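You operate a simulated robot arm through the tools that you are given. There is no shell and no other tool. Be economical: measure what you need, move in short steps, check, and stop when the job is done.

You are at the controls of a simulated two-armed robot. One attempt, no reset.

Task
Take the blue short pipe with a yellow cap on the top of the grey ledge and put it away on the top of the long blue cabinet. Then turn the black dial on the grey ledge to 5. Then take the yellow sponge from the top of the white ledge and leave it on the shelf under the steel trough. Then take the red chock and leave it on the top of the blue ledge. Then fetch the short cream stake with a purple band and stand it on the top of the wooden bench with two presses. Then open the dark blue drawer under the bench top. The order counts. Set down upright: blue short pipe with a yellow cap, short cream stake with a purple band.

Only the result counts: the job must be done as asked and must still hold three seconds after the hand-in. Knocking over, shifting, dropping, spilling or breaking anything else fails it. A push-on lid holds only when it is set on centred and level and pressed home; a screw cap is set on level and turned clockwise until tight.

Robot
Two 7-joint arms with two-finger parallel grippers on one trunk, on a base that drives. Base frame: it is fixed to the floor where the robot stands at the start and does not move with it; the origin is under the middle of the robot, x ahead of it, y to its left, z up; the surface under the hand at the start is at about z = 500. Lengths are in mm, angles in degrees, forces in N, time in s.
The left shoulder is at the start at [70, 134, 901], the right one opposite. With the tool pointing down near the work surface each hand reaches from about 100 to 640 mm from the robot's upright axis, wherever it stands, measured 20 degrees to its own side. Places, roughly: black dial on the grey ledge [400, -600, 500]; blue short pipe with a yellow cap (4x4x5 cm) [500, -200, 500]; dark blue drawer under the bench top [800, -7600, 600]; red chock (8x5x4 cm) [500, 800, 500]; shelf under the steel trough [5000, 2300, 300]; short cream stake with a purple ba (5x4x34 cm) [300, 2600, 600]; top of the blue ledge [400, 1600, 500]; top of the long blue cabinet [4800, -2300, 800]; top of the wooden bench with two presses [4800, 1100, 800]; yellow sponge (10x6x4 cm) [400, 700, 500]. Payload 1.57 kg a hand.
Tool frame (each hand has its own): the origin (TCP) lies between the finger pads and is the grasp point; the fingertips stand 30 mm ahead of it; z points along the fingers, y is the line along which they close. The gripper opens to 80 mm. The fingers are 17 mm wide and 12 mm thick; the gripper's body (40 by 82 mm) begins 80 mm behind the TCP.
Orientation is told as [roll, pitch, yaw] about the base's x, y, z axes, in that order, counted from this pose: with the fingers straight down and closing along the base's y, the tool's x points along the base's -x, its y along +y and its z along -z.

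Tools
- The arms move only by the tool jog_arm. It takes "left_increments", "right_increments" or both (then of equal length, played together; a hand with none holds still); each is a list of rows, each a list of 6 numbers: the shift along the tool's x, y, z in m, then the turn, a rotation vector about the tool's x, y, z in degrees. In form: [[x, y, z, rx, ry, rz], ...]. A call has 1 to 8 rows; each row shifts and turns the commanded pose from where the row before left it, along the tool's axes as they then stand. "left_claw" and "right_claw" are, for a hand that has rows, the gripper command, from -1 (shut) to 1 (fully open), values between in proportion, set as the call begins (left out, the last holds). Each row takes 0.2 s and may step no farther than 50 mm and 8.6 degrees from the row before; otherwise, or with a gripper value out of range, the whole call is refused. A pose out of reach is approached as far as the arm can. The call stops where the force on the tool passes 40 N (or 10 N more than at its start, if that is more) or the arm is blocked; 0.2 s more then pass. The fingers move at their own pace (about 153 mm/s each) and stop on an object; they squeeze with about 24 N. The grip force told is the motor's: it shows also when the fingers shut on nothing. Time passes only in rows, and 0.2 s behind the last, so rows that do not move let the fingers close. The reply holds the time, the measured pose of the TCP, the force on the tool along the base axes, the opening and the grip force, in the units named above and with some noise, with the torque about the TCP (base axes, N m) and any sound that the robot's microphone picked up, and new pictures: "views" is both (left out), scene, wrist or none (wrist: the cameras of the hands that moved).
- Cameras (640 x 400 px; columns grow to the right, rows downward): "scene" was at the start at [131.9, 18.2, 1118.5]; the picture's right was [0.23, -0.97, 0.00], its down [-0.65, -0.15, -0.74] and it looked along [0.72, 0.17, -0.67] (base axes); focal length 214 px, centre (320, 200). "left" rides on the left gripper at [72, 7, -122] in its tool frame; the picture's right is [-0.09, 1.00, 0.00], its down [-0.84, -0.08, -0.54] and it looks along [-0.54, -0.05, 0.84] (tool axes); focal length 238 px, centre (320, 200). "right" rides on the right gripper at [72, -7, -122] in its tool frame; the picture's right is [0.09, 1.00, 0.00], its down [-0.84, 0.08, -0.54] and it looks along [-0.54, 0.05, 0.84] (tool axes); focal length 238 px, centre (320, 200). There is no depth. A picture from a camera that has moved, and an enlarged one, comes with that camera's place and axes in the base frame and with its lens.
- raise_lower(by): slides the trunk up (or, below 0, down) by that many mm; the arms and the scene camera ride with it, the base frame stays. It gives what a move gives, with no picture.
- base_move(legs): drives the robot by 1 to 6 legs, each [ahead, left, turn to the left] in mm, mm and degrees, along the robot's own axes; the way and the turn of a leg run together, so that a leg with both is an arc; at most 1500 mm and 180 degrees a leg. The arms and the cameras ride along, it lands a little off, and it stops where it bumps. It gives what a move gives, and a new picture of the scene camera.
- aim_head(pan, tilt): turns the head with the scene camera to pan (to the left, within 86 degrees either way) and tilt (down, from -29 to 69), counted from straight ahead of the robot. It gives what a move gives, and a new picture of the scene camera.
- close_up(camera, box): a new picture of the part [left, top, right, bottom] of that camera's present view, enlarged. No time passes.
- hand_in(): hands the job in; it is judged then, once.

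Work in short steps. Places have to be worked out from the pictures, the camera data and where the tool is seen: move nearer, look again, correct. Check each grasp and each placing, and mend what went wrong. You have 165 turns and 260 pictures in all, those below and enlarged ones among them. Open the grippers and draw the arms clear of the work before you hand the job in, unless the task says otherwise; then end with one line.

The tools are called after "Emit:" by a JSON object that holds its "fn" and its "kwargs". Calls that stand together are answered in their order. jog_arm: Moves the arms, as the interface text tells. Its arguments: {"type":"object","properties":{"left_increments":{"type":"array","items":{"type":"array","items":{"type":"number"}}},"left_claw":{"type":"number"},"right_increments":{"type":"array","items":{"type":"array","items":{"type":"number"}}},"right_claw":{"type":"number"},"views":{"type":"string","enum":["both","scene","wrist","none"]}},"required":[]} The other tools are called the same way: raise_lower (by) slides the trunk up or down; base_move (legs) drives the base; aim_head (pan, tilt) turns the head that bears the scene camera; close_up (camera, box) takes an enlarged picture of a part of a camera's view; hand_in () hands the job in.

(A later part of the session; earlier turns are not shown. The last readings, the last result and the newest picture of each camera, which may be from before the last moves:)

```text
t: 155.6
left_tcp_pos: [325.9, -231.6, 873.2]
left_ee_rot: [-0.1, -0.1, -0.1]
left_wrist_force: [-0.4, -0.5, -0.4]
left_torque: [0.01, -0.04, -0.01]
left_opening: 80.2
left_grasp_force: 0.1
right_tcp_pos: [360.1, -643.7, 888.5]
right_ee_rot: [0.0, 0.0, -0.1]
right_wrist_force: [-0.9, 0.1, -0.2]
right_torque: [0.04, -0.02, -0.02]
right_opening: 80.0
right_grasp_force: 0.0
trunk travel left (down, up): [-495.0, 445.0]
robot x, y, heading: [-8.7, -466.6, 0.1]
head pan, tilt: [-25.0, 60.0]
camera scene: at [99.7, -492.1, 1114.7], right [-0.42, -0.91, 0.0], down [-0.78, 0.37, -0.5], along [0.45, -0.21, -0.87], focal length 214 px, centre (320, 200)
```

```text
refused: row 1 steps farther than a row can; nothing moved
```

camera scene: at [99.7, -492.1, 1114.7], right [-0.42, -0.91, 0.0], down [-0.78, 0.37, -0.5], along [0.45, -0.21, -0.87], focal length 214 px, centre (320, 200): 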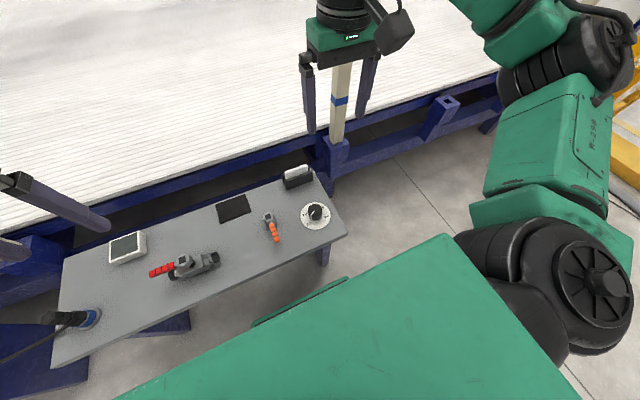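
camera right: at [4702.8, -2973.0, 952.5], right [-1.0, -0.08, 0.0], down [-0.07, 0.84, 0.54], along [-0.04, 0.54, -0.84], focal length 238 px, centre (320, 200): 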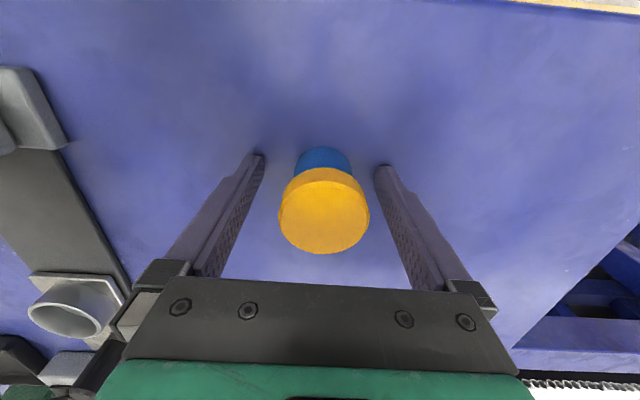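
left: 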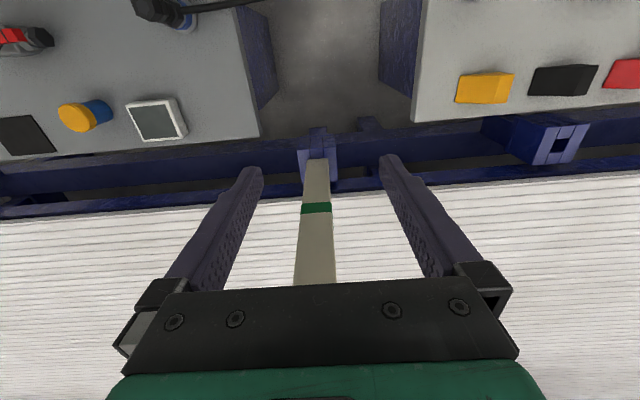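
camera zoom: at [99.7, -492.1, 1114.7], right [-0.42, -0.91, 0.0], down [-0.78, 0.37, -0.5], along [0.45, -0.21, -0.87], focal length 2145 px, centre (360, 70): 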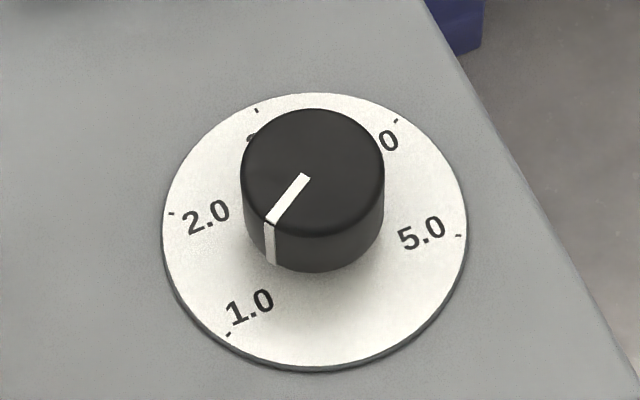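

The pointer sits at 1.0; the scale runs clockwise with 60° steps, so it needs about 237° clockwise. First move over the dial and look.

Emit:
{"fn": "jog_arm", "kwargs": {"right_increments": [[-0.006, 0.019, 0.045, 0, 0, 0], [-0.007, 0.019, 0.045, 0, 0, 0], [0, 0, 0.05, 0, 0, 0], [0, 0, 0.05, 0, 0, 0], [0, 0, 0.05, 0, 0, 0]], "views": "wrist"}}

```text
t: 156.8
left_tcp_pos: [326.4, -230.7, 873.4]
left_ee_rot: [0.0, 0.0, -0.2]
left_wrist_force: [-0.1, 0.3, 0.8]
left_torque: [0.02, -0.02, 0.01]
left_opening: 80.0
left_grasp_force: 0.0
right_tcp_pos: [372.6, -606.2, 646.9]
right_ee_rot: [0.1, -0.1, -0.1]
right_wrist_force: [0.3, 0.2, -0.2]
right_torque: [0.01, 0.01, -0.02]
right_opening: 79.8
right_grasp_force: 0.0
trunk travel left (down, up): [-495.0, 445.0]
robot x, y, heading: [-9.4, -462.4, -0.2]
head pan, tilt: [-25.0, 60.0]
camera right: at [299.4, -612.6, 769.5], right [-0.09, 1.0, 0.0], down [0.84, 0.08, 0.54], along [0.54, 0.05, -0.84], focal length 238 px, centre (320, 200)
```

right: 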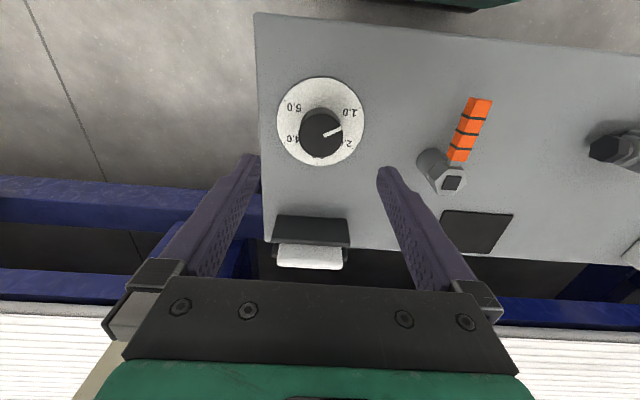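

Centre ≈ (371, -606). Rotate the wrist +60° before gripping.

Emit:
{"fn": "jog_arm", "kwargs": {"right_increments": [[0.002, 0, 0.01, 0, 0, -8.5], [0, 0, 0.01, 0, 0, -8.5], [0, 0, 0.01, 0, 0, -8.5], [0, 0, 0.01, 0, 0, -8.5], [0, 0, 0, 0, 0, -8.5], [0, 0, 0, 0, 0, -8.5], [0, 0, 0, 0, 0, -8.5]], "views": "wrist"}}

```text
t: 158.4
left_tcp_pos: [325.7, -231.3, 872.4]
left_ee_rot: [0.1, 0.1, -0.2]
left_wrist_force: [0.1, 0.1, -0.5]
left_torque: [0.03, 0.0, 0.02]
left_opening: 80.1
left_grasp_force: 0.0
right_tcp_pos: [370.1, -605.6, 609.0]
right_ee_rot: [0.0, 0.1, 45.2]
right_wrist_force: [-0.1, 0.3, -0.2]
right_torque: [0.01, 0.0, 0.0]
right_opening: 80.1
right_grasp_force: 0.1
right hand out of reach, approached as far as the arm can: row 6, 7
trunk travel left (down, up): [-495.0, 445.0]
robot x, y, heading: [-10.4, -461.4, -0.2]
head pan, tilt: [-25.0, 60.0]
camera right: at [323.4, -662.2, 731.3], right [-0.77, 0.64, 0.0], down [0.53, 0.65, 0.54], along [0.34, 0.42, -0.84], focal length 238 px, centre (320, 200)
```

right: 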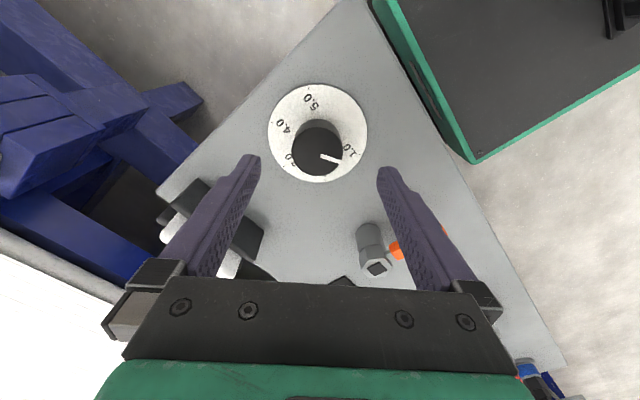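

The wrist limits at +45°, which will do. Descend onto the knob.

Emit:
{"fn": "jog_arm", "kwargs": {"right_increments": [[0, 0, 0.03, 0, 0, 0], [0, 0, 0.03, 0, 0, 0], [0, 0, 0.008, 0, 0, 0], [0, 0, 0, 0, 0, 0]], "views": "wrist"}}

```text
t: 159.4
left_tcp_pos: [325.3, -230.1, 872.4]
left_ee_rot: [-0.1, 0.0, -0.2]
left_wrist_force: [1.1, 0.1, 0.3]
left_torque: [-0.02, -0.04, 0.01]
left_opening: 79.9
left_grasp_force: 0.0
right_tcp_pos: [370.5, -605.5, 540.3]
right_ee_rot: [0.0, -0.1, 45.2]
right_wrist_force: [0.2, 1.0, 0.3]
right_torque: [-0.03, -0.02, -0.01]
right_opening: 80.1
right_grasp_force: 0.1
trunk travel left (down, up): [-495.0, 445.0]
robot x, y, heading: [-8.6, -464.9, -0.2]
head pan, tilt: [-25.0, 60.0]
camera right: at [323.1, -661.8, 662.8], right [-0.77, 0.64, 0.0], down [0.53, 0.65, 0.54], along [0.35, 0.42, -0.84], focal length 238 px, centre (320, 200)
```

right: 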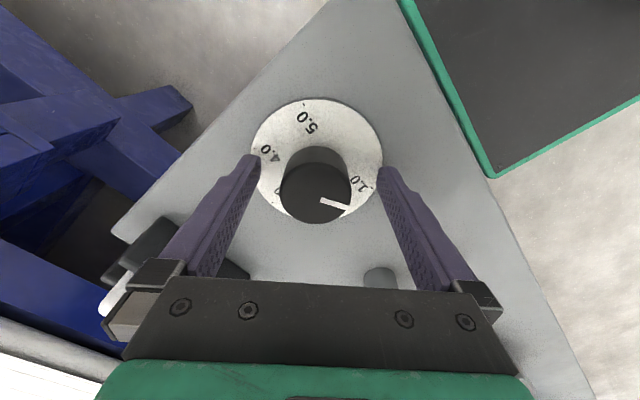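

Knob is centred between the fingers. Close on it.

Emit:
{"fn": "jog_arm", "kwargs": {"right_increments": [[0, 0, 0, 0, 0, 0], [0, 0, 0, 0, 0, 0], [0, 0, 0, 0, 0, 0]], "right_claw": -1, "views": "wrist"}}

Emit:
{"fn": "jog_arm", "kwargs": {"right_increments": [[0, 0, 0, 0, 0, 8.5], [0, 0, 0, 0, 0, 8.5], [0, 0, 0, 0, 0, 8.5], [0, 0, 0, 0, 0, 8.5]], "views": "wrist"}}

```text
t: 160.2
left_tcp_pos: [326.1, -231.0, 872.9]
left_ee_rot: [0.1, 0.1, -0.2]
left_wrist_force: [0.4, -0.6, -0.4]
left_torque: [0.02, -0.01, -0.02]
left_opening: 80.0
left_grasp_force: 0.1
right_tcp_pos: [371.9, -607.4, 540.7]
right_ee_rot: [0.0, -0.1, 45.1]
right_wrist_force: [11.6, -9.9, 3.4]
right_torque: [-0.44, 0.07, -0.06]
right_opening: 42.4
right_grasp_force: 45.1
trunk travel left (down, up): [-495.0, 445.0]
robot x, y, heading: [-10.7, -461.7, -0.2]
head pan, tilt: [-25.0, 60.0]
camera right: at [324.5, -663.3, 662.8], right [-0.77, 0.64, 0.0], down [0.53, 0.65, 0.54], along [0.35, 0.42, -0.84], focal length 238 px, centre (320, 200)
```

right: 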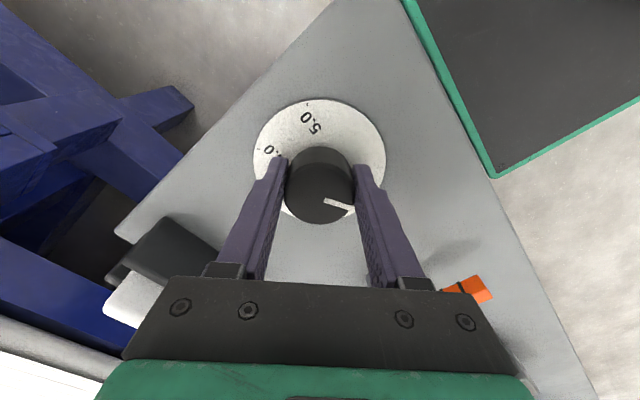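

```text
t: 161.2
left_tcp_pos: [326.6, -231.9, 873.2]
left_ee_rot: [-0.1, 0.2, -0.2]
left_wrist_force: [0.4, 0.0, -0.3]
left_torque: [0.01, 0.02, 0.0]
left_opening: 79.8
left_grasp_force: 0.1
right_tcp_pos: [371.8, -605.4, 540.5]
right_ee_rot: [0.1, -0.1, 11.1]
right_wrist_force: [10.7, -6.1, 2.0]
right_torque: [-0.29, -0.81, 0.01]
right_opening: 42.5
right_grasp_force: 45.3
trunk travel left (down, up): [-495.0, 445.0]
robot x, y, heading: [-10.4, -465.8, -0.1]
head pan, tilt: [-25.0, 60.0]
camera right: at [300.4, -626.3, 662.7], right [-0.28, 0.96, 0.0], down [0.81, 0.23, 0.54], along [0.52, 0.15, -0.84], focal length 238 px, centre (320, 200)
```

right: 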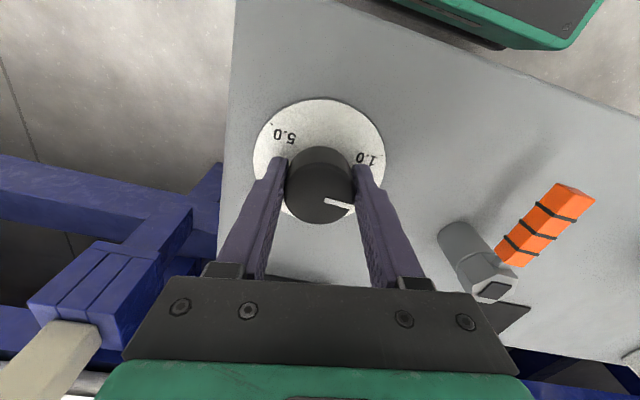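

The knob turns with the hand (34° so far). Keep going clockwise.

Emit:
{"fn": "jog_arm", "kwargs": {"right_increments": [[0, 0, 0, 0, 0, 8.5], [0, 0, 0, 0, 0, 8.5], [0, 0, 0, 0, 0, 8.5], [0, 0, 0, 0, 0, 8.5], [0, 0, 0, 0, 0, 8.5], [0, 0, 0, 0, 0, 8.5], [0, 0, 0, 0, 0, 8.5], [0, 0, 0, 0, 0, 8.5]], "views": "none"}}

Emit:
{"fn": "jog_arm", "kwargs": {"right_increments": [[0, 0, 0, 0, 0, 8.5], [0, 0, 0, 0, 0, 8.5], [0, 0, 0, 0, 0, 8.5], [0, 0, 0, 0, 0, 8.5], [0, 0, 0, 0, 0, 8.5], [0, 0, 0, 0, 0, 8.5]], "views": "wrist"}}

```text
t: 163.0
left_tcp_pos: [327.4, -227.7, 870.9]
left_ee_rot: [-0.2, 0.2, -0.1]
left_wrist_force: [0.2, 0.0, 0.2]
left_torque: [0.0, -0.01, 0.03]
left_opening: 80.0
left_grasp_force: 0.0
right_tcp_pos: [372.3, -600.2, 540.1]
right_ee_rot: [0.2, 0.3, -56.7]
right_wrist_force: [11.4, 33.2, -8.9]
right_torque: [0.33, 0.75, 0.39]
right_opening: 43.3
right_grasp_force: 45.3
trunk travel left (down, up): [-495.0, 445.0]
robot x, y, heading: [-13.9, -461.0, 0.1]
head pan, tilt: [-25.0, 60.0]
```

```text
t: 164.4
left_tcp_pos: [327.7, -231.2, 873.5]
left_ee_rot: [0.1, 0.2, -0.1]
left_wrist_force: [0.2, 0.2, -0.3]
left_torque: [0.03, 0.01, 0.0]
left_opening: 80.1
left_grasp_force: 0.1
right_tcp_pos: [373.0, -608.8, 539.7]
right_ee_rot: [0.2, -0.2, -108.3]
right_wrist_force: [25.5, -2.5, 8.8]
right_torque: [-0.38, 0.36, -0.04]
right_opening: 42.3
right_grasp_force: 44.4
trunk travel left (down, up): [-495.0, 445.0]
robot x, y, heading: [-12.2, -464.1, -0.2]
head pan, tilt: [-25.0, 60.0]
camera right: at [388.1, -537.8, 662.8], right [0.97, -0.22, 0.0], down [-0.19, -0.82, 0.54], along [-0.12, -0.53, -0.84], focal length 238 px, centre (320, 200)
```

right: 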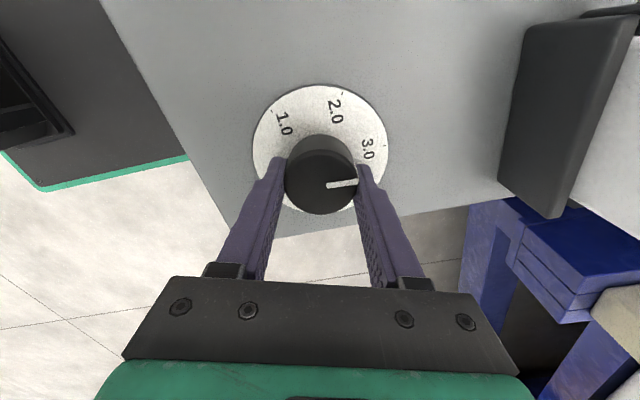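

Pointer's past 3.0 and the wrist still has room. Continue in smaller batches.

Emit:
{"fn": "jog_arm", "kwargs": {"right_increments": [[0, 0, 0, 0, 0, 8.5], [0, 0, 0, 0, 0, 8.5], [0, 0, 0, 0, 0, 8.5], [0, 0, 0, 0, 0, 8.5]], "views": "wrist"}}

```text
t: 165.4
left_tcp_pos: [326.3, -231.5, 873.4]
left_ee_rot: [0.1, 0.1, -0.2]
left_wrist_force: [0.2, 0.5, -0.1]
left_torque: [0.01, -0.02, 0.02]
left_opening: 80.0
left_grasp_force: 0.0
right_tcp_pos: [372.0, -606.8, 540.0]
right_ee_rot: [0.1, 0.0, -142.0]
right_wrist_force: [24.2, -12.1, 11.3]
right_torque: [-0.21, 0.36, 0.01]
right_opening: 42.6
right_grasp_force: 44.7
trunk travel left (down, up): [-495.0, 445.0]
robot x, y, heading: [-9.4, -461.4, -0.1]
head pan, tilt: [-25.0, 60.0]
camera right: at [422.9, -557.7, 662.9], right [0.69, -0.73, 0.0], down [-0.61, -0.58, 0.54], along [-0.39, -0.37, -0.84], focal length 238 px, centre (320, 200)
```

right: 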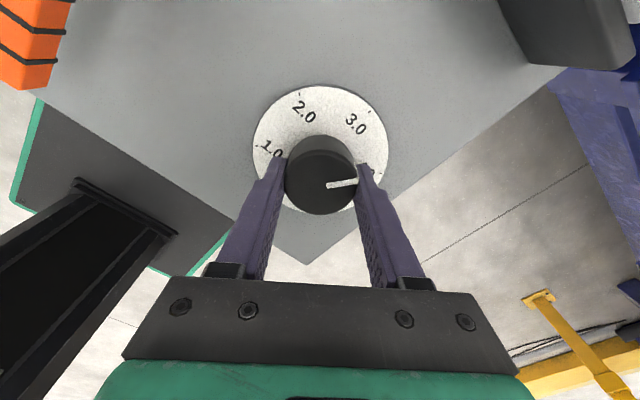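

Pointer is now near 4.0. Continue four more rows.

Emit:
{"fn": "jog_arm", "kwargs": {"right_increments": [[0, 0, 0, 0, 0, 8.5], [0, 0, 0, 0, 0, 8.5], [0, 0, 0, 0, 0, 8.5], [0, 0, 0, 0, 0, 8.5]], "views": "wrist"}}

```text
t: 166.4
left_tcp_pos: [325.8, -230.1, 873.7]
left_ee_rot: [0.0, 0.1, -0.2]
left_wrist_force: [-0.9, -0.3, 0.3]
left_torque: [0.02, -0.01, -0.03]
left_opening: 80.1
left_grasp_force: 0.0
right_tcp_pos: [369.9, -605.5, 538.7]
right_ee_rot: [-0.1, -0.1, -175.9]
right_wrist_force: [13.6, -3.0, 4.7]
right_torque: [-0.18, -1.02, 0.04]
right_opening: 42.9
right_grasp_force: 44.6
trunk travel left (down, up): [-495.0, 445.0]
robot x, y, heading: [-9.5, -463.5, -0.3]
head pan, tilt: [-25.0, 60.0]
camera right: at [440.4, -593.8, 662.7], right [0.16, -0.99, 0.0], down [-0.83, -0.14, 0.54], along [-0.54, -0.09, -0.84], focal length 238 px, centre (320, 200)
```

right: 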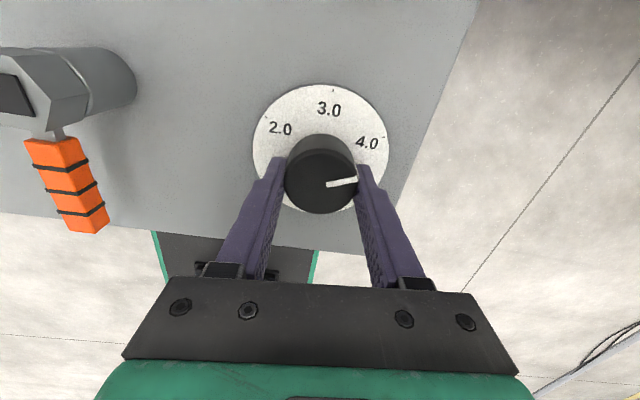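

Pointer base angle is about -71° and 5.0 is at about -119°, so it needs ~48° more clockwise.

Emit:
{"fn": "jog_arm", "kwargs": {"right_increments": [[0, 0, 0, 0, 0, 8.5], [0, 0, 0, 0, 0, 8.5], [0, 0, 0, 0, 0, 8.5], [0, 0, 0, 0, 0, 8.5]], "views": "wrist"}}

```text
t: 167.4
left_tcp_pos: [327.0, -227.8, 873.0]
left_ee_rot: [-0.1, 0.1, -0.1]
left_wrist_force: [0.4, 0.6, -0.3]
left_torque: [-0.01, 0.03, -0.02]
left_opening: 79.7
left_grasp_force: 0.0
right_tcp_pos: [369.1, -601.8, 540.3]
right_ee_rot: [-0.1, -0.3, 150.3]
right_wrist_force: [4.8, 20.3, -8.6]
right_torque: [0.09, -0.58, 0.1]
right_opening: 42.9
right_grasp_force: 45.3
trunk travel left (down, up): [-495.0, 445.0]
robot x, y, heading: [-11.4, -461.0, 0.0]
head pan, tilt: [-25.0, 60.0]
camera right: at [434.5, -632.5, 662.5], right [-0.41, -0.91, 0.0], down [-0.76, 0.35, 0.55], along [-0.5, 0.23, -0.84], focal length 238 px, centre (320, 200)
```

right: 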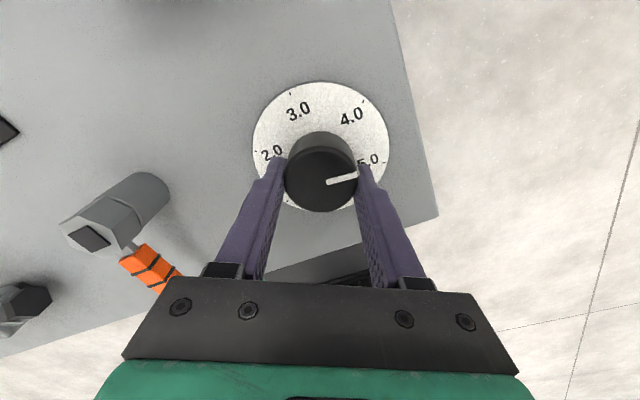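

About 20° short. Turn 17° more, then open and check.

Emit:
{"fn": "jog_arm", "kwargs": {"right_increments": [[0, 0, 0, 0, 0, 8.5], [0, 0, 0, 0, 0, 8.5], [0, 0, 0, 0, 0, 0]], "views": "none"}}

Emit:
{"fn": "close_up", "kwargs": {"camera": "right", "box": [240, 70, 400, 230]}}

```text
t: 168.2
left_tcp_pos: [326.7, -228.0, 871.9]
left_ee_rot: [-0.2, 0.2, 0.0]
left_wrist_force: [0.4, 0.3, -0.2]
left_torque: [0.03, 0.0, -0.04]
left_opening: 80.0
left_grasp_force: 0.1
right_tcp_pos: [371.5, -601.5, 540.8]
right_ee_rot: [-0.1, -0.1, 133.3]
right_wrist_force: [7.1, 33.5, -12.0]
right_torque: [0.71, 0.96, 0.48]
right_opening: 42.8
right_grasp_force: 45.6
trunk travel left (down, up): [-495.0, 445.0]
robot x, y, heading: [-8.6, -463.8, 0.3]
head pan, tilt: [-25.0, 60.0]
```

```text
2.50 times, centred on (320, 150) of right
camera zoom: at [424.4, -649.8, 662.6], right [-0.66, -0.75, 0.0], down [-0.63, 0.55, 0.54], along [-0.41, 0.36, -0.84], focal length 596 px, centre (320, 325)
```

zoom: 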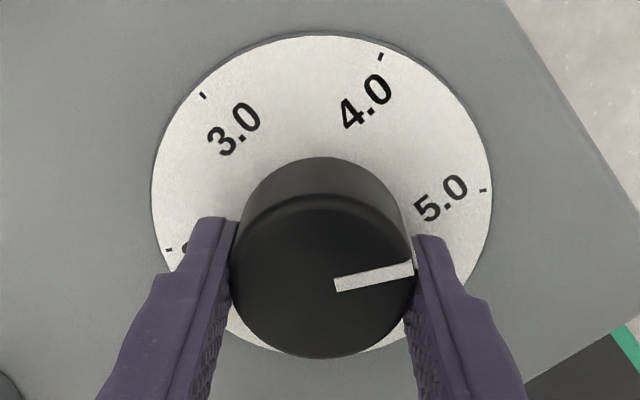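

Computed pointer angle ≈ -118° and the 5.0 tick ≈ -118°: matched. Release and lift straight up.

Emit:
{"fn": "jog_arm", "kwargs": {"right_increments": [[0, 0, 0, 0, 0, 0], [0, 0, 0, 0, 0, 0], [0, 0, -0.03, 0, 0, 0], [0, 0, -0.05, 0, 0, 0]], "right_claw": 1, "views": "none"}}

Emit:
{"fn": "close_up", "kwargs": {"camera": "right", "box": [240, 50, 400, 210]}}

```text
t: 169.2
left_tcp_pos: [325.9, -230.2, 873.2]
left_ee_rot: [0.0, 0.0, -0.2]
left_wrist_force: [0.3, -0.5, -0.8]
left_torque: [0.02, -0.01, 0.0]
left_opening: 80.1
left_grasp_force: 0.0
right_tcp_pos: [370.9, -605.6, 619.9]
right_ee_rot: [-0.1, -0.1, 133.1]
right_wrist_force: [0.6, 0.6, 0.7]
right_torque: [-0.02, -0.01, 0.02]
right_opening: 79.9
right_grasp_force: 0.1
trunk travel left (down, up): [-495.0, 445.0]
robot x, y, heading: [-11.1, -463.0, 0.0]
head pan, tilt: [-25.0, 60.0]
```

```text
2.50 times, centred on (320, 130) of right
camera zoom: at [422.6, -653.8, 743.7], right [-0.66, -0.75, 0.0], down [-0.63, 0.56, 0.54], along [-0.41, 0.36, -0.84], focal length 596 px, centre (320, 375)
```

zoom: 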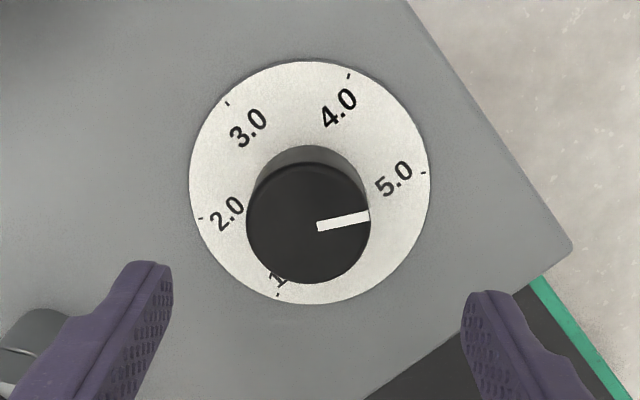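

Dial reads 5.0. Lift the right hand and unwind its wrist.

Emit:
{"fn": "jog_arm", "kwargs": {"right_increments": [[0, 0, -0.05, 0, 0, -8.5], [0, 0, -0.05, 0, 0, -8.5], [0, 0, -0.05, 0, 0, -8.5], [0, 0, -0.05, 0, 0, -8.5], [0, 0, -0.05, 0, 0, -8.5], [0, 0, 0, 0, 0, -8.5], [0, 0, 0, 0, 0, -8.5], [0, 0, 0, 0, 0, -8.5]], "views": "none"}}

Emit:
{"fn": "jog_arm", "kwargs": {"right_increments": [[0, 0, 0, 0, 0, -8.5], [0, 0, 0, 0, 0, -8.5], [0, 0, 0, 0, 0, -8.5], [0, 0, 0, 0, 0, -8.5], [0, 0, 0, 0, 0, -8.5], [0, 0, 0, 0, 0, -8.5], [0, 0, 0, 0, 0, -8.5], [0, 0, 0, 0, 0, -8.5]], "views": "none"}}

Emit:
{"fn": "jog_arm", "kwargs": {"right_increments": [[0, 0, 0, 0, 0, -8.5], [0, 0, 0, 0, 0, -8.5], [0, 0, 0, 0, 0, -8.5], [0, 0, 0, 0, 0, -8.5], [0, 0, 0, 0, 0, -8.5], [0, 0, 0, 0, 0, -8.5], [0, 0, 0, 0, 0, -8.5], [0, 0, 0, 0, 0, -8.5]], "views": "none"}}

Emit:
{"fn": "aim_head", "kwargs": {"pan": 25, "tilt": 45}}

Emit:
{"fn": "base_move", "kwargs": {"legs": [[-100, 0, 0], [0, 900, 0]]}}

```text
t: 171.0
left_tcp_pos: [325.6, -230.9, 872.6]
left_ee_rot: [0.0, 0.0, -0.2]
left_wrist_force: [-0.3, -0.3, -0.5]
left_torque: [-0.03, -0.01, 0.01]
left_opening: 79.9
left_grasp_force: 0.1
right_tcp_pos: [370.1, -606.3, 870.3]
right_ee_rot: [0.0, 0.0, -158.6]
right_wrist_force: [0.7, -1.0, -0.1]
right_torque: [-0.03, -0.02, 0.0]
right_opening: 80.1
right_grasp_force: 0.1
trunk travel left (down, up): [-495.0, 445.0]
robot x, y, heading: [-13.0, -459.9, 0.1]
head pan, tilt: [-25.0, 60.0]
```

```text
t: 172.8
left_tcp_pos: [326.1, -231.3, 873.6]
left_ee_rot: [0.0, 0.0, -0.2]
left_wrist_force: [-0.2, 0.1, 0.6]
left_torque: [-0.04, 0.0, 0.04]
left_opening: 79.8
left_grasp_force: 0.2
right_tcp_pos: [371.1, -604.9, 871.2]
right_ee_rot: [0.0, 0.1, -90.7]
right_wrist_force: [-0.3, 0.5, -0.1]
right_torque: [-0.01, 0.02, -0.01]
right_opening: 80.1
right_grasp_force: 0.0
trunk travel left (down, up): [-495.0, 445.0]
robot x, y, heading: [-13.2, -463.8, -0.5]
head pan, tilt: [-25.0, 60.0]
```

```text
t: 174.6
left_tcp_pos: [326.3, -231.4, 872.6]
left_ee_rot: [0.0, 0.0, -0.2]
left_wrist_force: [-0.1, 0.3, -0.2]
left_torque: [-0.01, -0.03, 0.01]
left_opening: 80.0
left_grasp_force: 0.0
right_tcp_pos: [371.0, -605.4, 870.5]
right_ee_rot: [0.0, 0.0, -22.6]
right_wrist_force: [-0.5, 0.6, -0.1]
right_torque: [-0.03, 0.0, -0.01]
right_opening: 79.7
right_grasp_force: 0.2
trunk travel left (down, up): [-495.0, 445.0]
robot x, y, heading: [-10.1, -461.0, -0.2]
head pan, tilt: [-25.0, 60.0]
```

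```text
t: 175.7
left_tcp_pos: [325.7, -231.3, 873.7]
left_ee_rot: [-0.1, -0.1, -0.3]
left_wrist_force: [0.3, 0.3, 0.5]
left_torque: [0.0, 0.01, -0.02]
left_opening: 80.2
left_grasp_force: 0.1
right_tcp_pos: [370.6, -605.4, 871.2]
right_ee_rot: [0.0, 0.0, -22.8]
right_wrist_force: [0.8, -0.7, -0.2]
right_torque: [0.01, -0.02, 0.0]
right_opening: 80.2
right_grasp_force: 0.1
trunk travel left (down, up): [-495.0, 445.0]
robot x, y, heading: [-9.8, -462.9, -0.1]
head pan, tilt: [25.0, 45.0]
camera scene: at [113.1, -429.7, 1134.1], right [0.42, -0.91, 0.0], down [-0.64, -0.3, -0.71], along [0.64, 0.3, -0.71], focal length 214 px, centre (320, 200)
```

scene: 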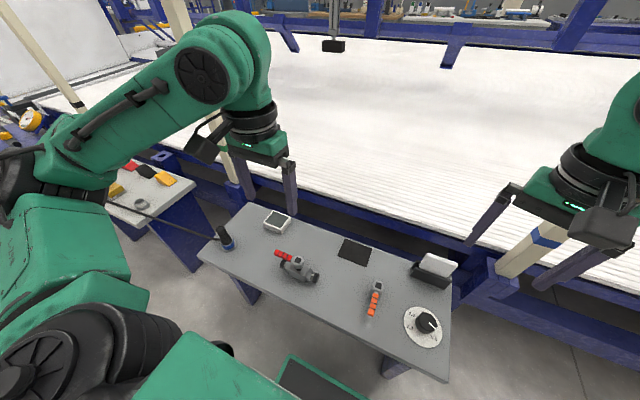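

```text
t: 181.2
left_tcp_pos: [230.2, 675.3, 873.0]
left_ee_rot: [0.0, -0.1, -0.3]
left_wrist_force: [0.2, 0.4, 0.1]
left_torque: [0.01, -0.01, 0.02]
left_opening: 80.0
left_grasp_force: 0.1
right_tcp_pos: [274.5, 300.2, 871.2]
right_ee_rot: [-0.1, 0.0, -22.9]
right_wrist_force: [-0.4, -0.1, -0.3]
right_torque: [0.01, 0.02, 0.04]
right_opening: 80.2
right_grasp_force: 0.0
trunk travel left (down, up): [-495.0, 445.0]
robot x, y, heading: [-106.2, 442.2, -0.1]
head pan, tilt: [25.0, 45.0]
camera scene: at [17.3, 477.0, 1134.1], right [0.42, -0.91, 0.0], down [-0.64, -0.3, -0.71], along [0.64, 0.3, -0.71], focal length 214 px, centre (320, 200)
```

scene: 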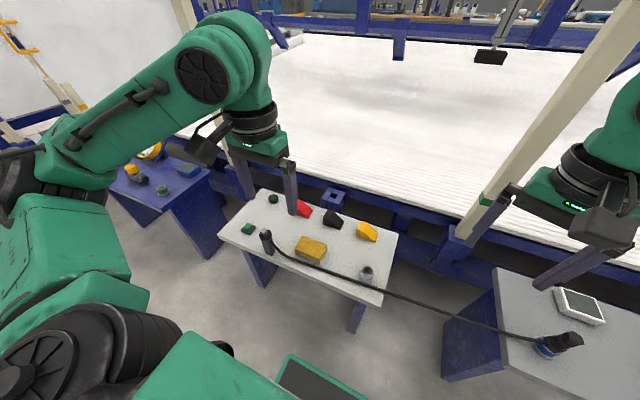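

The sponge is about (351, 670), with a cable in front of it. Move the left hand above it for a look.

Emit:
{"fn": "jog_arm", "kwargs": {"left_increments": [[-0.05, 0, 0, 0, 0, 0], [-0.05, 0, 0, 0, 0, 0], [-0.02, 0, 0.04, 0, 0, 0], [0, 0, 0.05, 0, 0, 0], [0, 0, 0.05, 0, 0, 0]], "right_increments": [[0.03, 0, 0, 0, 0, -8.5], [0.03, 0, 0, 0, 0, -8.5], [0, 0, 0, 0, 0, -5.6], [0, 0, 0, 0, 0, 0], [0, 0, 0, 0, 0, 0]], "views": "both"}}

```text
t: 182.4
left_tcp_pos: [350.6, 673.9, 733.0]
left_ee_rot: [0.0, 0.0, -0.2]
left_wrist_force: [-0.1, 0.3, 0.4]
left_torque: [0.0, 0.01, 0.0]
left_opening: 80.3
left_grasp_force: 0.1
right_tcp_pos: [219.3, 319.2, 869.9]
right_ee_rot: [0.0, 0.0, -0.2]
right_wrist_force: [0.1, 0.0, -0.7]
right_torque: [0.0, 0.05, 0.01]
right_opening: 79.8
right_grasp_force: 0.1
trunk travel left (down, up): [-495.0, 445.0]
robot x, y, heading: [-103.0, 447.2, -0.3]
head pan, tilt: [25.0, 45.0]
camera scene: at [18.0, 477.2, 1134.1], right [0.42, -0.91, 0.0], down [-0.64, -0.3, -0.71], along [0.64, 0.3, -0.71], focal length 214 px, centre (320, 200)
camera right: at [145.2, 313.1, 992.9], right [-0.09, 1.0, 0.0], down [0.84, 0.07, 0.54], along [0.54, 0.05, -0.84], focal length 238 px, centre (320, 200)
camera left: at [277.8, 681.3, 855.6], right [0.1, 1.0, 0.0], down [0.84, -0.08, 0.54], along [0.54, -0.05, -0.84], focal length 238 px, centre (320, 200)
```

scene: 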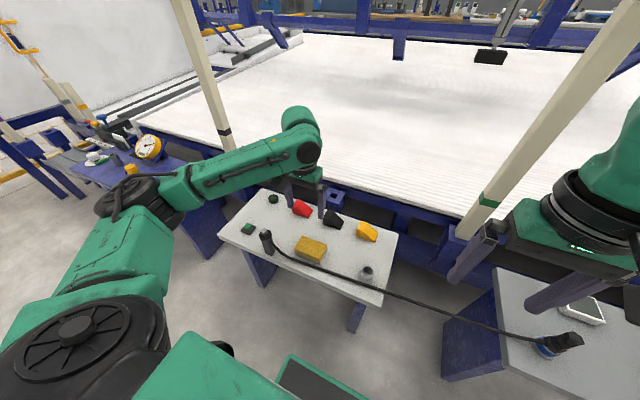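
right: 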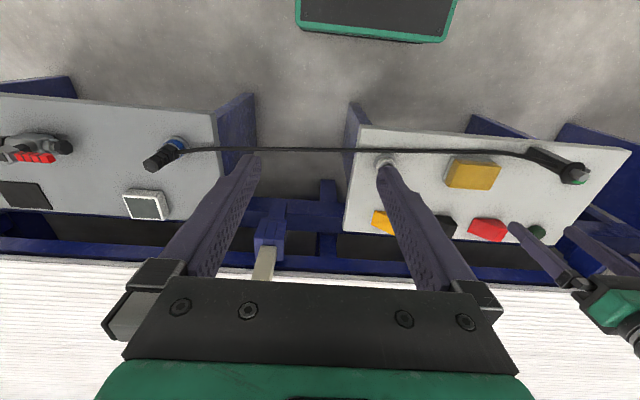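
left: 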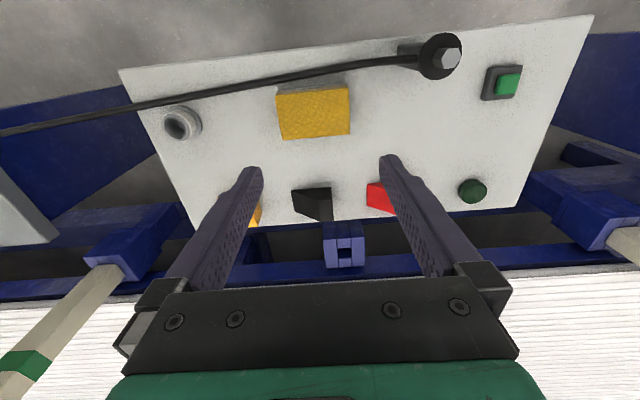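

The sponge's long side is along y, so I must close along x with a finger near the cable. I zoom in to find the cable's height.

Emit:
{"fn": "close_up", "kwargs": {"camera": "left", "box": [230, 50, 390, 150]}}

Emit:
{"fn": "close_up", "kwargs": {"camera": "scene", "box": [240, 200, 400, 300]}}

Emit:
{"fn": "close_up", "kwargs": {"camera": "right", "box": [380, 110, 620, 260]}}

```text
4.00 times, centred on (310, 100) of left
camera zoom: at [277.8, 681.3, 855.6], right [0.1, 1.0, 0.0], down [0.84, -0.08, 0.54], along [0.54, -0.05, -0.84], focal length 953 px, centre (360, 600)
```

zoom: 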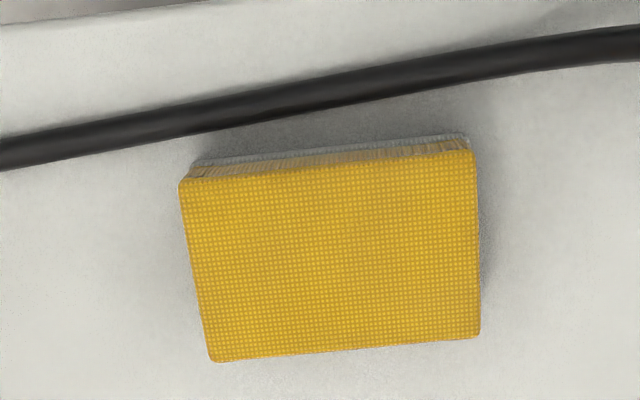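

```text
4.00 times, centred on (320, 250) of scene
camera zoom: at [18.0, 477.2, 1134.1], right [0.42, -0.91, 0.0], down [-0.64, -0.3, -0.71], along [0.64, 0.3, -0.71], focal length 858 px, centre (320, 0)
```

zoom: 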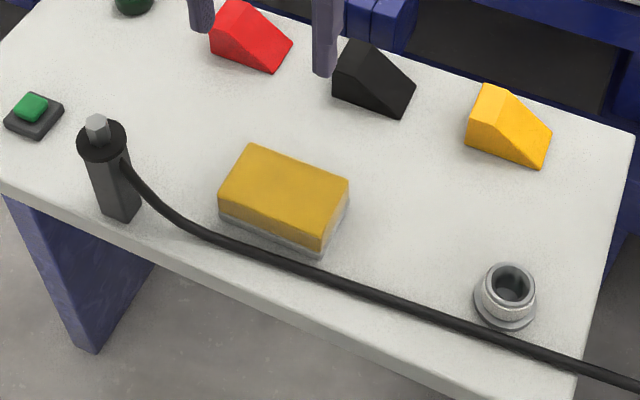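

```text
2.67 times, centred on (500, 185) of right
camera zoom: at [145.2, 313.1, 992.9], right [-0.09, 1.0, 0.0], down [0.84, 0.07, 0.54], along [0.54, 0.05, -0.84], focal length 636 px, centre (-160, 240)
```

zoom: 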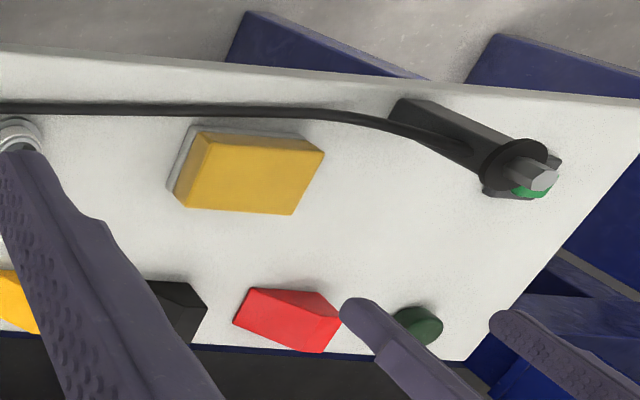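

Cable lies at x≈305, top ≈516; the sponge spans x 323–379, y 621–711. I'll turn the hand 90°, open to ~68 mm and grip only its upper part, tips at z≈521.

Emit:
{"fn": "jog_arm", "kwargs": {"left_increments": [[-0.004, -0.008, 0, 0, 0, -8.5], [0, 0, 0, 0, 0, -8.5], [0, 0, 0, 0, 0, -8.5], [0, 0, 0, 0, 0, -8.5], [0, 0, 0, 0, 0, -8.5], [0, 0, 0, 0, 0, -8.5], [0, 0, 0, 0, 0, -8.5], [0, 0, 0, 0, 0, -8.5]], "left_claw": 0.7, "views": "none"}}

Emit:
{"fn": "jog_arm", "kwargs": {"left_increments": [[0, 0, 0.04, 0, 0, -8], [0, 0, 0.04, 0, 0, -7.8], [0, 0, 0.03, 0, 0, -6.4], [0, 0, 0, 0, 0, 0]], "views": "both"}}

```text
t: 184.2
left_tcp_pos: [353.3, 665.2, 732.9]
left_ee_rot: [0.0, 0.0, 67.8]
left_wrist_force: [-0.7, 0.3, 0.8]
left_torque: [0.0, -0.02, -0.01]
left_opening: 68.0
left_grasp_force: 0.0
right_tcp_pos: [217.1, 319.7, 871.1]
right_ee_rot: [0.0, 0.0, -0.2]
right_wrist_force: [-0.2, 0.3, -0.3]
right_torque: [0.01, 0.01, -0.01]
right_opening: 80.0
right_grasp_force: 0.0
trunk travel left (down, up): [-495.0, 445.0]
robot x, y, heading: [-107.4, 444.9, -0.0]
head pan, tilt: [25.0, 45.0]
```

```text
t: 185.2
left_tcp_pos: [353.2, 666.3, 622.1]
left_ee_rot: [0.1, -0.1, 90.1]
left_wrist_force: [0.4, -0.4, -0.4]
left_torque: [-0.02, -0.03, 0.01]
left_opening: 68.1
left_grasp_force: 0.2
right_tcp_pos: [217.1, 320.0, 870.8]
right_ee_rot: [-0.1, 0.0, -0.3]
right_wrist_force: [0.3, -0.5, 0.2]
right_torque: [0.03, 0.03, -0.01]
right_opening: 80.1
right_grasp_force: 0.1
trunk travel left (down, up): [-495.0, 445.0]
robot x, y, heading: [-105.1, 444.3, -0.1]
head pan, tilt: [25.0, 45.0]
camera scene: at [17.2, 476.7, 1134.2], right [0.42, -0.91, 0.0], down [-0.64, -0.3, -0.71], along [0.64, 0.3, -0.71], focal length 214 px, centre (320, 200)
camera left: at [346.1, 595.0, 745.4], right [-1.0, 0.09, 0.0], down [0.08, 0.84, 0.54], along [0.05, 0.54, -0.84], focal length 238 px, centre (320, 200)
```

scene: 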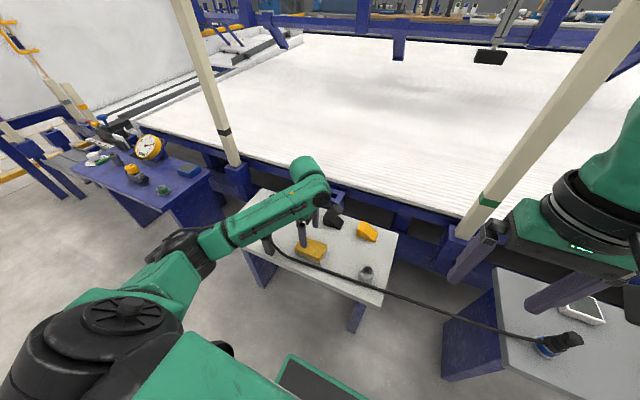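
left: 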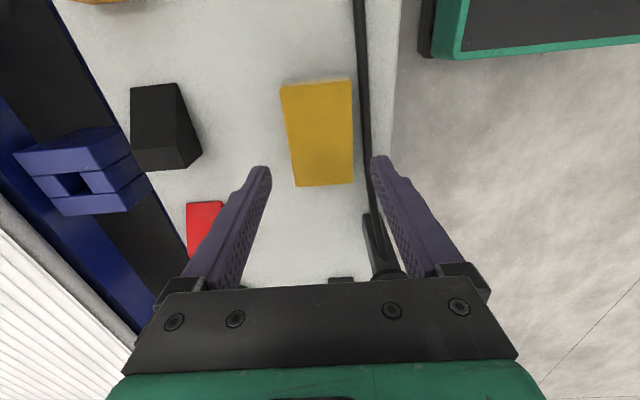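

Consistent. Shift 2 mm and go down to z≈550.

Emit:
{"fn": "jog_arm", "kwargs": {"left_increments": [[0, -0.002, 0.03, 0, 0, 0], [0, 0, 0.025, 0, 0, 0], [0, 0, 0.016, 0, 0, 0], [0, 0, 0, 0, 0, 0]], "views": "wrist"}}

```text
t: 186.2
left_tcp_pos: [355.1, 666.6, 551.5]
left_ee_rot: [0.0, -0.1, 90.0]
left_wrist_force: [-0.2, 0.2, 1.1]
left_torque: [-0.01, 0.0, 0.01]
left_opening: 67.8
left_grasp_force: 0.0
right_tcp_pos: [217.4, 318.5, 869.8]
right_ee_rot: [-0.1, -0.1, -0.2]
right_wrist_force: [-0.6, 0.4, 0.6]
right_torque: [-0.03, -0.04, -0.01]
right_opening: 79.9
right_grasp_force: 0.0
trunk travel left (down, up): [-495.0, 445.0]
robot x, y, heading: [-108.5, 445.0, -0.3]
head pan, tilt: [25.0, 45.0]
camera left: at [348.6, 594.8, 674.4], right [-1.0, 0.09, 0.0], down [0.08, 0.84, 0.54], along [0.05, 0.54, -0.84], focal length 238 px, centre (320, 200)
```

left: 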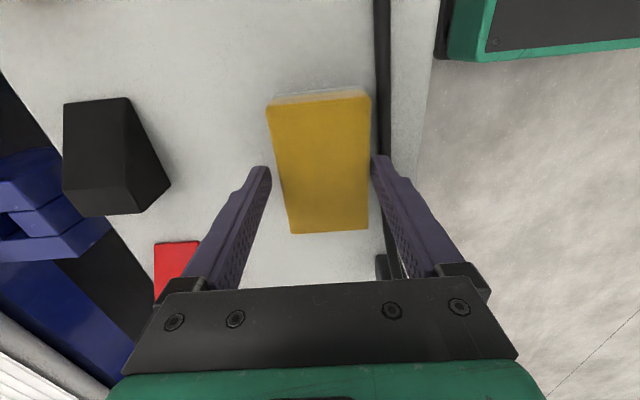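

Fingers straddle the sponge clear of the cable. Close.

Emit:
{"fn": "jog_arm", "kwargs": {"left_increments": [[0, 0, 0, 0, 0, 0], [0, 0, 0, 0, 0, 0], [0, 0, 0, 0, 0, 0]], "left_claw": -1, "views": "wrist"}}

Emit:
{"fn": "jog_arm", "kwargs": {"left_increments": [[0, 0, -0.03, 0, 0, 0], [0, 0, -0.05, 0, 0, 0], [0, 0, -0.05, 0, 0, 0], [0, 0, -0.05, 0, 0, 0], [0, 0, -0.05, 0, 0, 0], [0, 0, -0.05, 0, 0, 0], [0, 0, -0.05, 0, 0, 0]], "views": "both"}}

```text
t: 187.1
left_tcp_pos: [356.1, 665.6, 552.1]
left_ee_rot: [0.0, 0.0, 90.1]
left_wrist_force: [0.5, 1.2, 1.0]
left_torque: [0.01, 0.0, 0.01]
left_opening: 59.1
left_grasp_force: 24.1
right_tcp_pos: [217.9, 320.2, 870.5]
right_ee_rot: [0.0, 0.1, -0.2]
right_wrist_force: [-0.1, 0.3, 0.3]
right_torque: [0.0, -0.03, -0.04]
right_opening: 80.0
right_grasp_force: 0.0
trunk travel left (down, up): [-495.0, 445.0]
robot x, y, heading: [-107.0, 444.8, -0.1]
head pan, tilt: [25.0, 45.0]
camera left: at [348.6, 594.8, 674.5], right [-1.0, 0.09, 0.0], down [0.08, 0.84, 0.54], along [0.05, 0.54, -0.84], focal length 238 px, centre (320, 200)
```

left: 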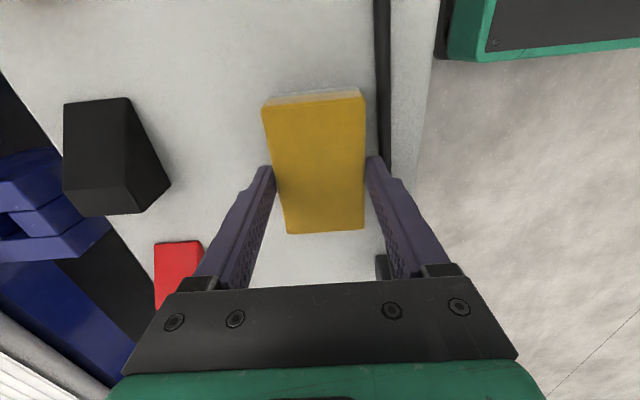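

```text
t: 188.7
left_tcp_pos: [355.3, 665.7, 882.8]
left_ee_rot: [0.0, 0.0, 90.0]
left_wrist_force: [-0.7, -0.3, -0.4]
left_torque: [0.0, 0.03, 0.01]
left_opening: 58.8
left_grasp_force: 23.9
right_tcp_pos: [217.2, 318.8, 871.1]
right_ee_rot: [0.0, -0.1, -0.3]
right_wrist_force: [-0.7, -0.3, -0.5]
right_torque: [0.03, -0.02, -0.01]
right_opening: 80.1
right_grasp_force: 0.0
trunk travel left (down, up): [-495.0, 445.0]
robot x, y, heading: [-109.0, 442.0, -0.2]
head pan, tilt: [25.0, 45.0]
camera scene: at [16.5, 476.0, 1134.2], right [0.42, -0.91, 0.0], down [-0.64, -0.3, -0.71], along [0.64, 0.3, -0.71], focal length 214 px, centre (320, 200)
camera left: at [348.2, 594.5, 1005.2], right [-1.0, 0.09, 0.0], down [0.08, 0.84, 0.54], along [0.05, 0.54, -0.84], focal length 238 px, centre (320, 200)
```

scene: 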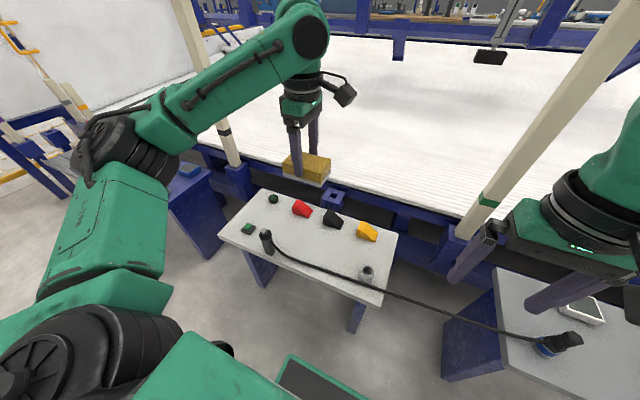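
left: 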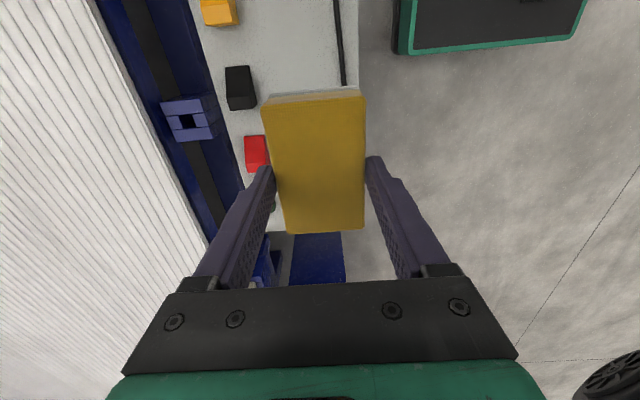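

Sponge held. Pull it in, back off, turn left and look at the left-side route.

Emit:
{"fn": "jog_arm", "kwargs": {"left_increments": [[0, 0.045, 0, 0, 0, 0], [0, 0.045, 0, 0, 0, 0], [0, 0, 0, 0, 0, 0]], "views": "none"}}

Emit:
{"fn": "aim_head", "kwargs": {"pan": -20, "tilt": 15}}

Emit:
{"fn": "base_move", "kwargs": {"legs": [[-800, 0, 0], [0, 0, 90], [1400, 0, 0], [1000, 0, 0]]}}

```text
t: 189.4
left_tcp_pos: [266.7, 666.3, 881.9]
left_ee_rot: [0.1, 0.0, 89.9]
left_wrist_force: [-0.2, -0.2, -0.1]
left_torque: [-0.04, 0.04, 0.0]
left_opening: 58.9
left_grasp_force: 24.2
right_tcp_pos: [218.7, 320.3, 869.9]
right_ee_rot: [-0.1, 0.0, -0.3]
right_wrist_force: [-0.4, 0.1, 0.5]
right_torque: [0.06, 0.0, 0.0]
right_opening: 79.9
right_grasp_force: 0.1
trunk travel left (down, up): [-495.0, 445.0]
robot x, y, heading: [-109.8, 440.6, -0.3]
head pan, tilt: [25.0, 45.0]
```

```text
t: 190.6
left_tcp_pos: [266.9, 667.1, 882.6]
left_ee_rot: [0.0, 0.0, 90.0]
left_wrist_force: [0.3, 0.3, -0.5]
left_torque: [-0.04, 0.0, 0.02]
left_opening: 58.8
left_grasp_force: 23.8
right_tcp_pos: [218.4, 320.8, 870.5]
right_ee_rot: [0.1, 0.1, -0.3]
right_wrist_force: [0.4, -0.3, 0.8]
right_torque: [-0.01, 0.0, 0.02]
right_opening: 80.2
right_grasp_force: 0.1
trunk travel left (down, up): [-495.0, 445.0]
robot x, y, heading: [-107.2, 444.7, -0.0]
head pan, tilt: [-20.0, 15.0]
camera scene: at [31.2, 410.5, 1180.9], right [-0.34, -0.94, 0.0], down [-0.24, 0.09, -0.97], along [0.91, -0.33, -0.26], focal length 214 px, centre (320, 200)
```

scene: 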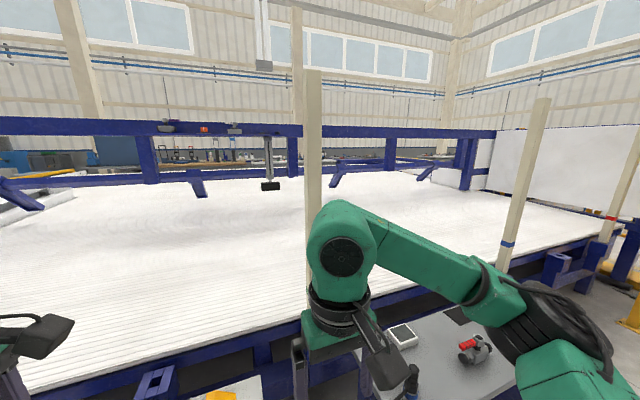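

```text
t: 210.1
left_tcp_pos: [-1122.0, 3218.4, 881.2]
left_ee_rot: [0.0, 0.0, 179.8]
left_wrist_force: [-0.1, 0.0, -0.8]
left_torque: [-0.03, 0.01, -0.03]
left_opening: 59.2
left_grasp_force: 24.1
right_tcp_pos: [-773.0, 3169.2, 869.4]
right_ee_rot: [0.0, 0.0, 89.6]
right_wrist_force: [0.1, 0.7, 0.2]
right_torque: [0.01, 0.01, 0.02]
right_opening: 80.0
right_grasp_force: 0.0
trunk travel left (down, up): [-495.0, 445.0]
robot x, y, heading: [-903.8, 2842.3, 89.7]
head pan, tilt: [-20.0, 15.0]
camera scene: at [-866.0, 2981.6, 1180.9], right [0.94, -0.35, 0.0], down [-0.09, -0.24, -0.97], along [0.34, 0.91, -0.26], focal length 214 px, centre (320, 200)
```

scene: 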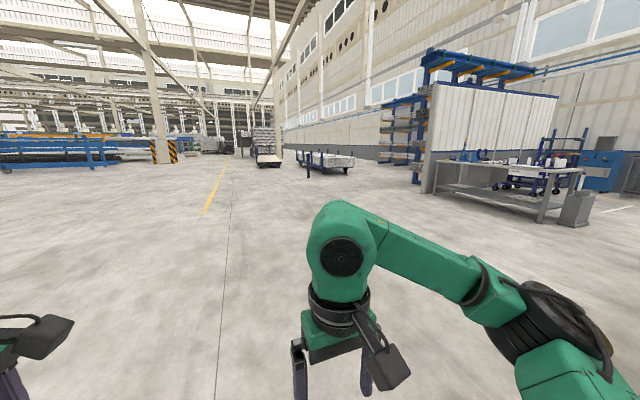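

Open floor on the left side. Look right (toward +x) from here.

Emit:
{"fn": "aim_head", "kwargs": {"pan": -70, "tilt": 15}}

```text
t: 211.2
left_tcp_pos: [-1121.2, 3218.1, 882.8]
left_ee_rot: [0.1, 0.0, 179.8]
left_wrist_force: [-0.5, 0.0, -0.8]
left_torque: [0.0, 0.0, 0.0]
left_opening: 58.9
left_grasp_force: 24.0
right_tcp_pos: [-774.4, 3169.0, 871.2]
right_ee_rot: [0.0, 0.0, 89.5]
right_wrist_force: [-0.3, -0.1, -0.7]
right_torque: [-0.03, 0.05, -0.01]
right_opening: 80.0
right_grasp_force: 0.0
trunk travel left (down, up): [-495.0, 445.0]
robot x, y, heading: [-896.8, 2841.7, 89.6]
head pan, tilt: [-70.0, 15.0]
camera scene: at [-810.6, 2925.2, 1181.0], right [0.34, -0.94, 0.0], down [-0.24, -0.09, -0.97], along [0.91, 0.32, -0.26], focal length 214 px, centre (320, 200)
```

scene: 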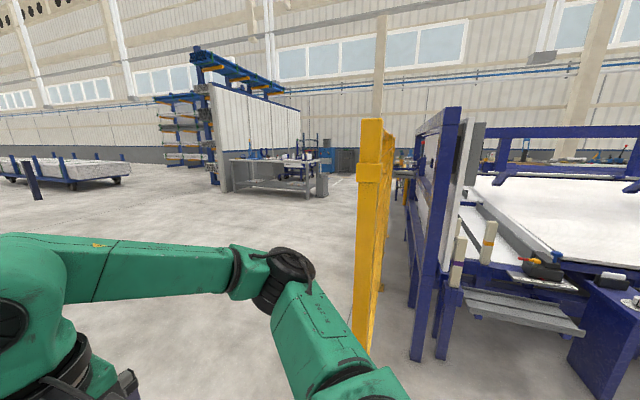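

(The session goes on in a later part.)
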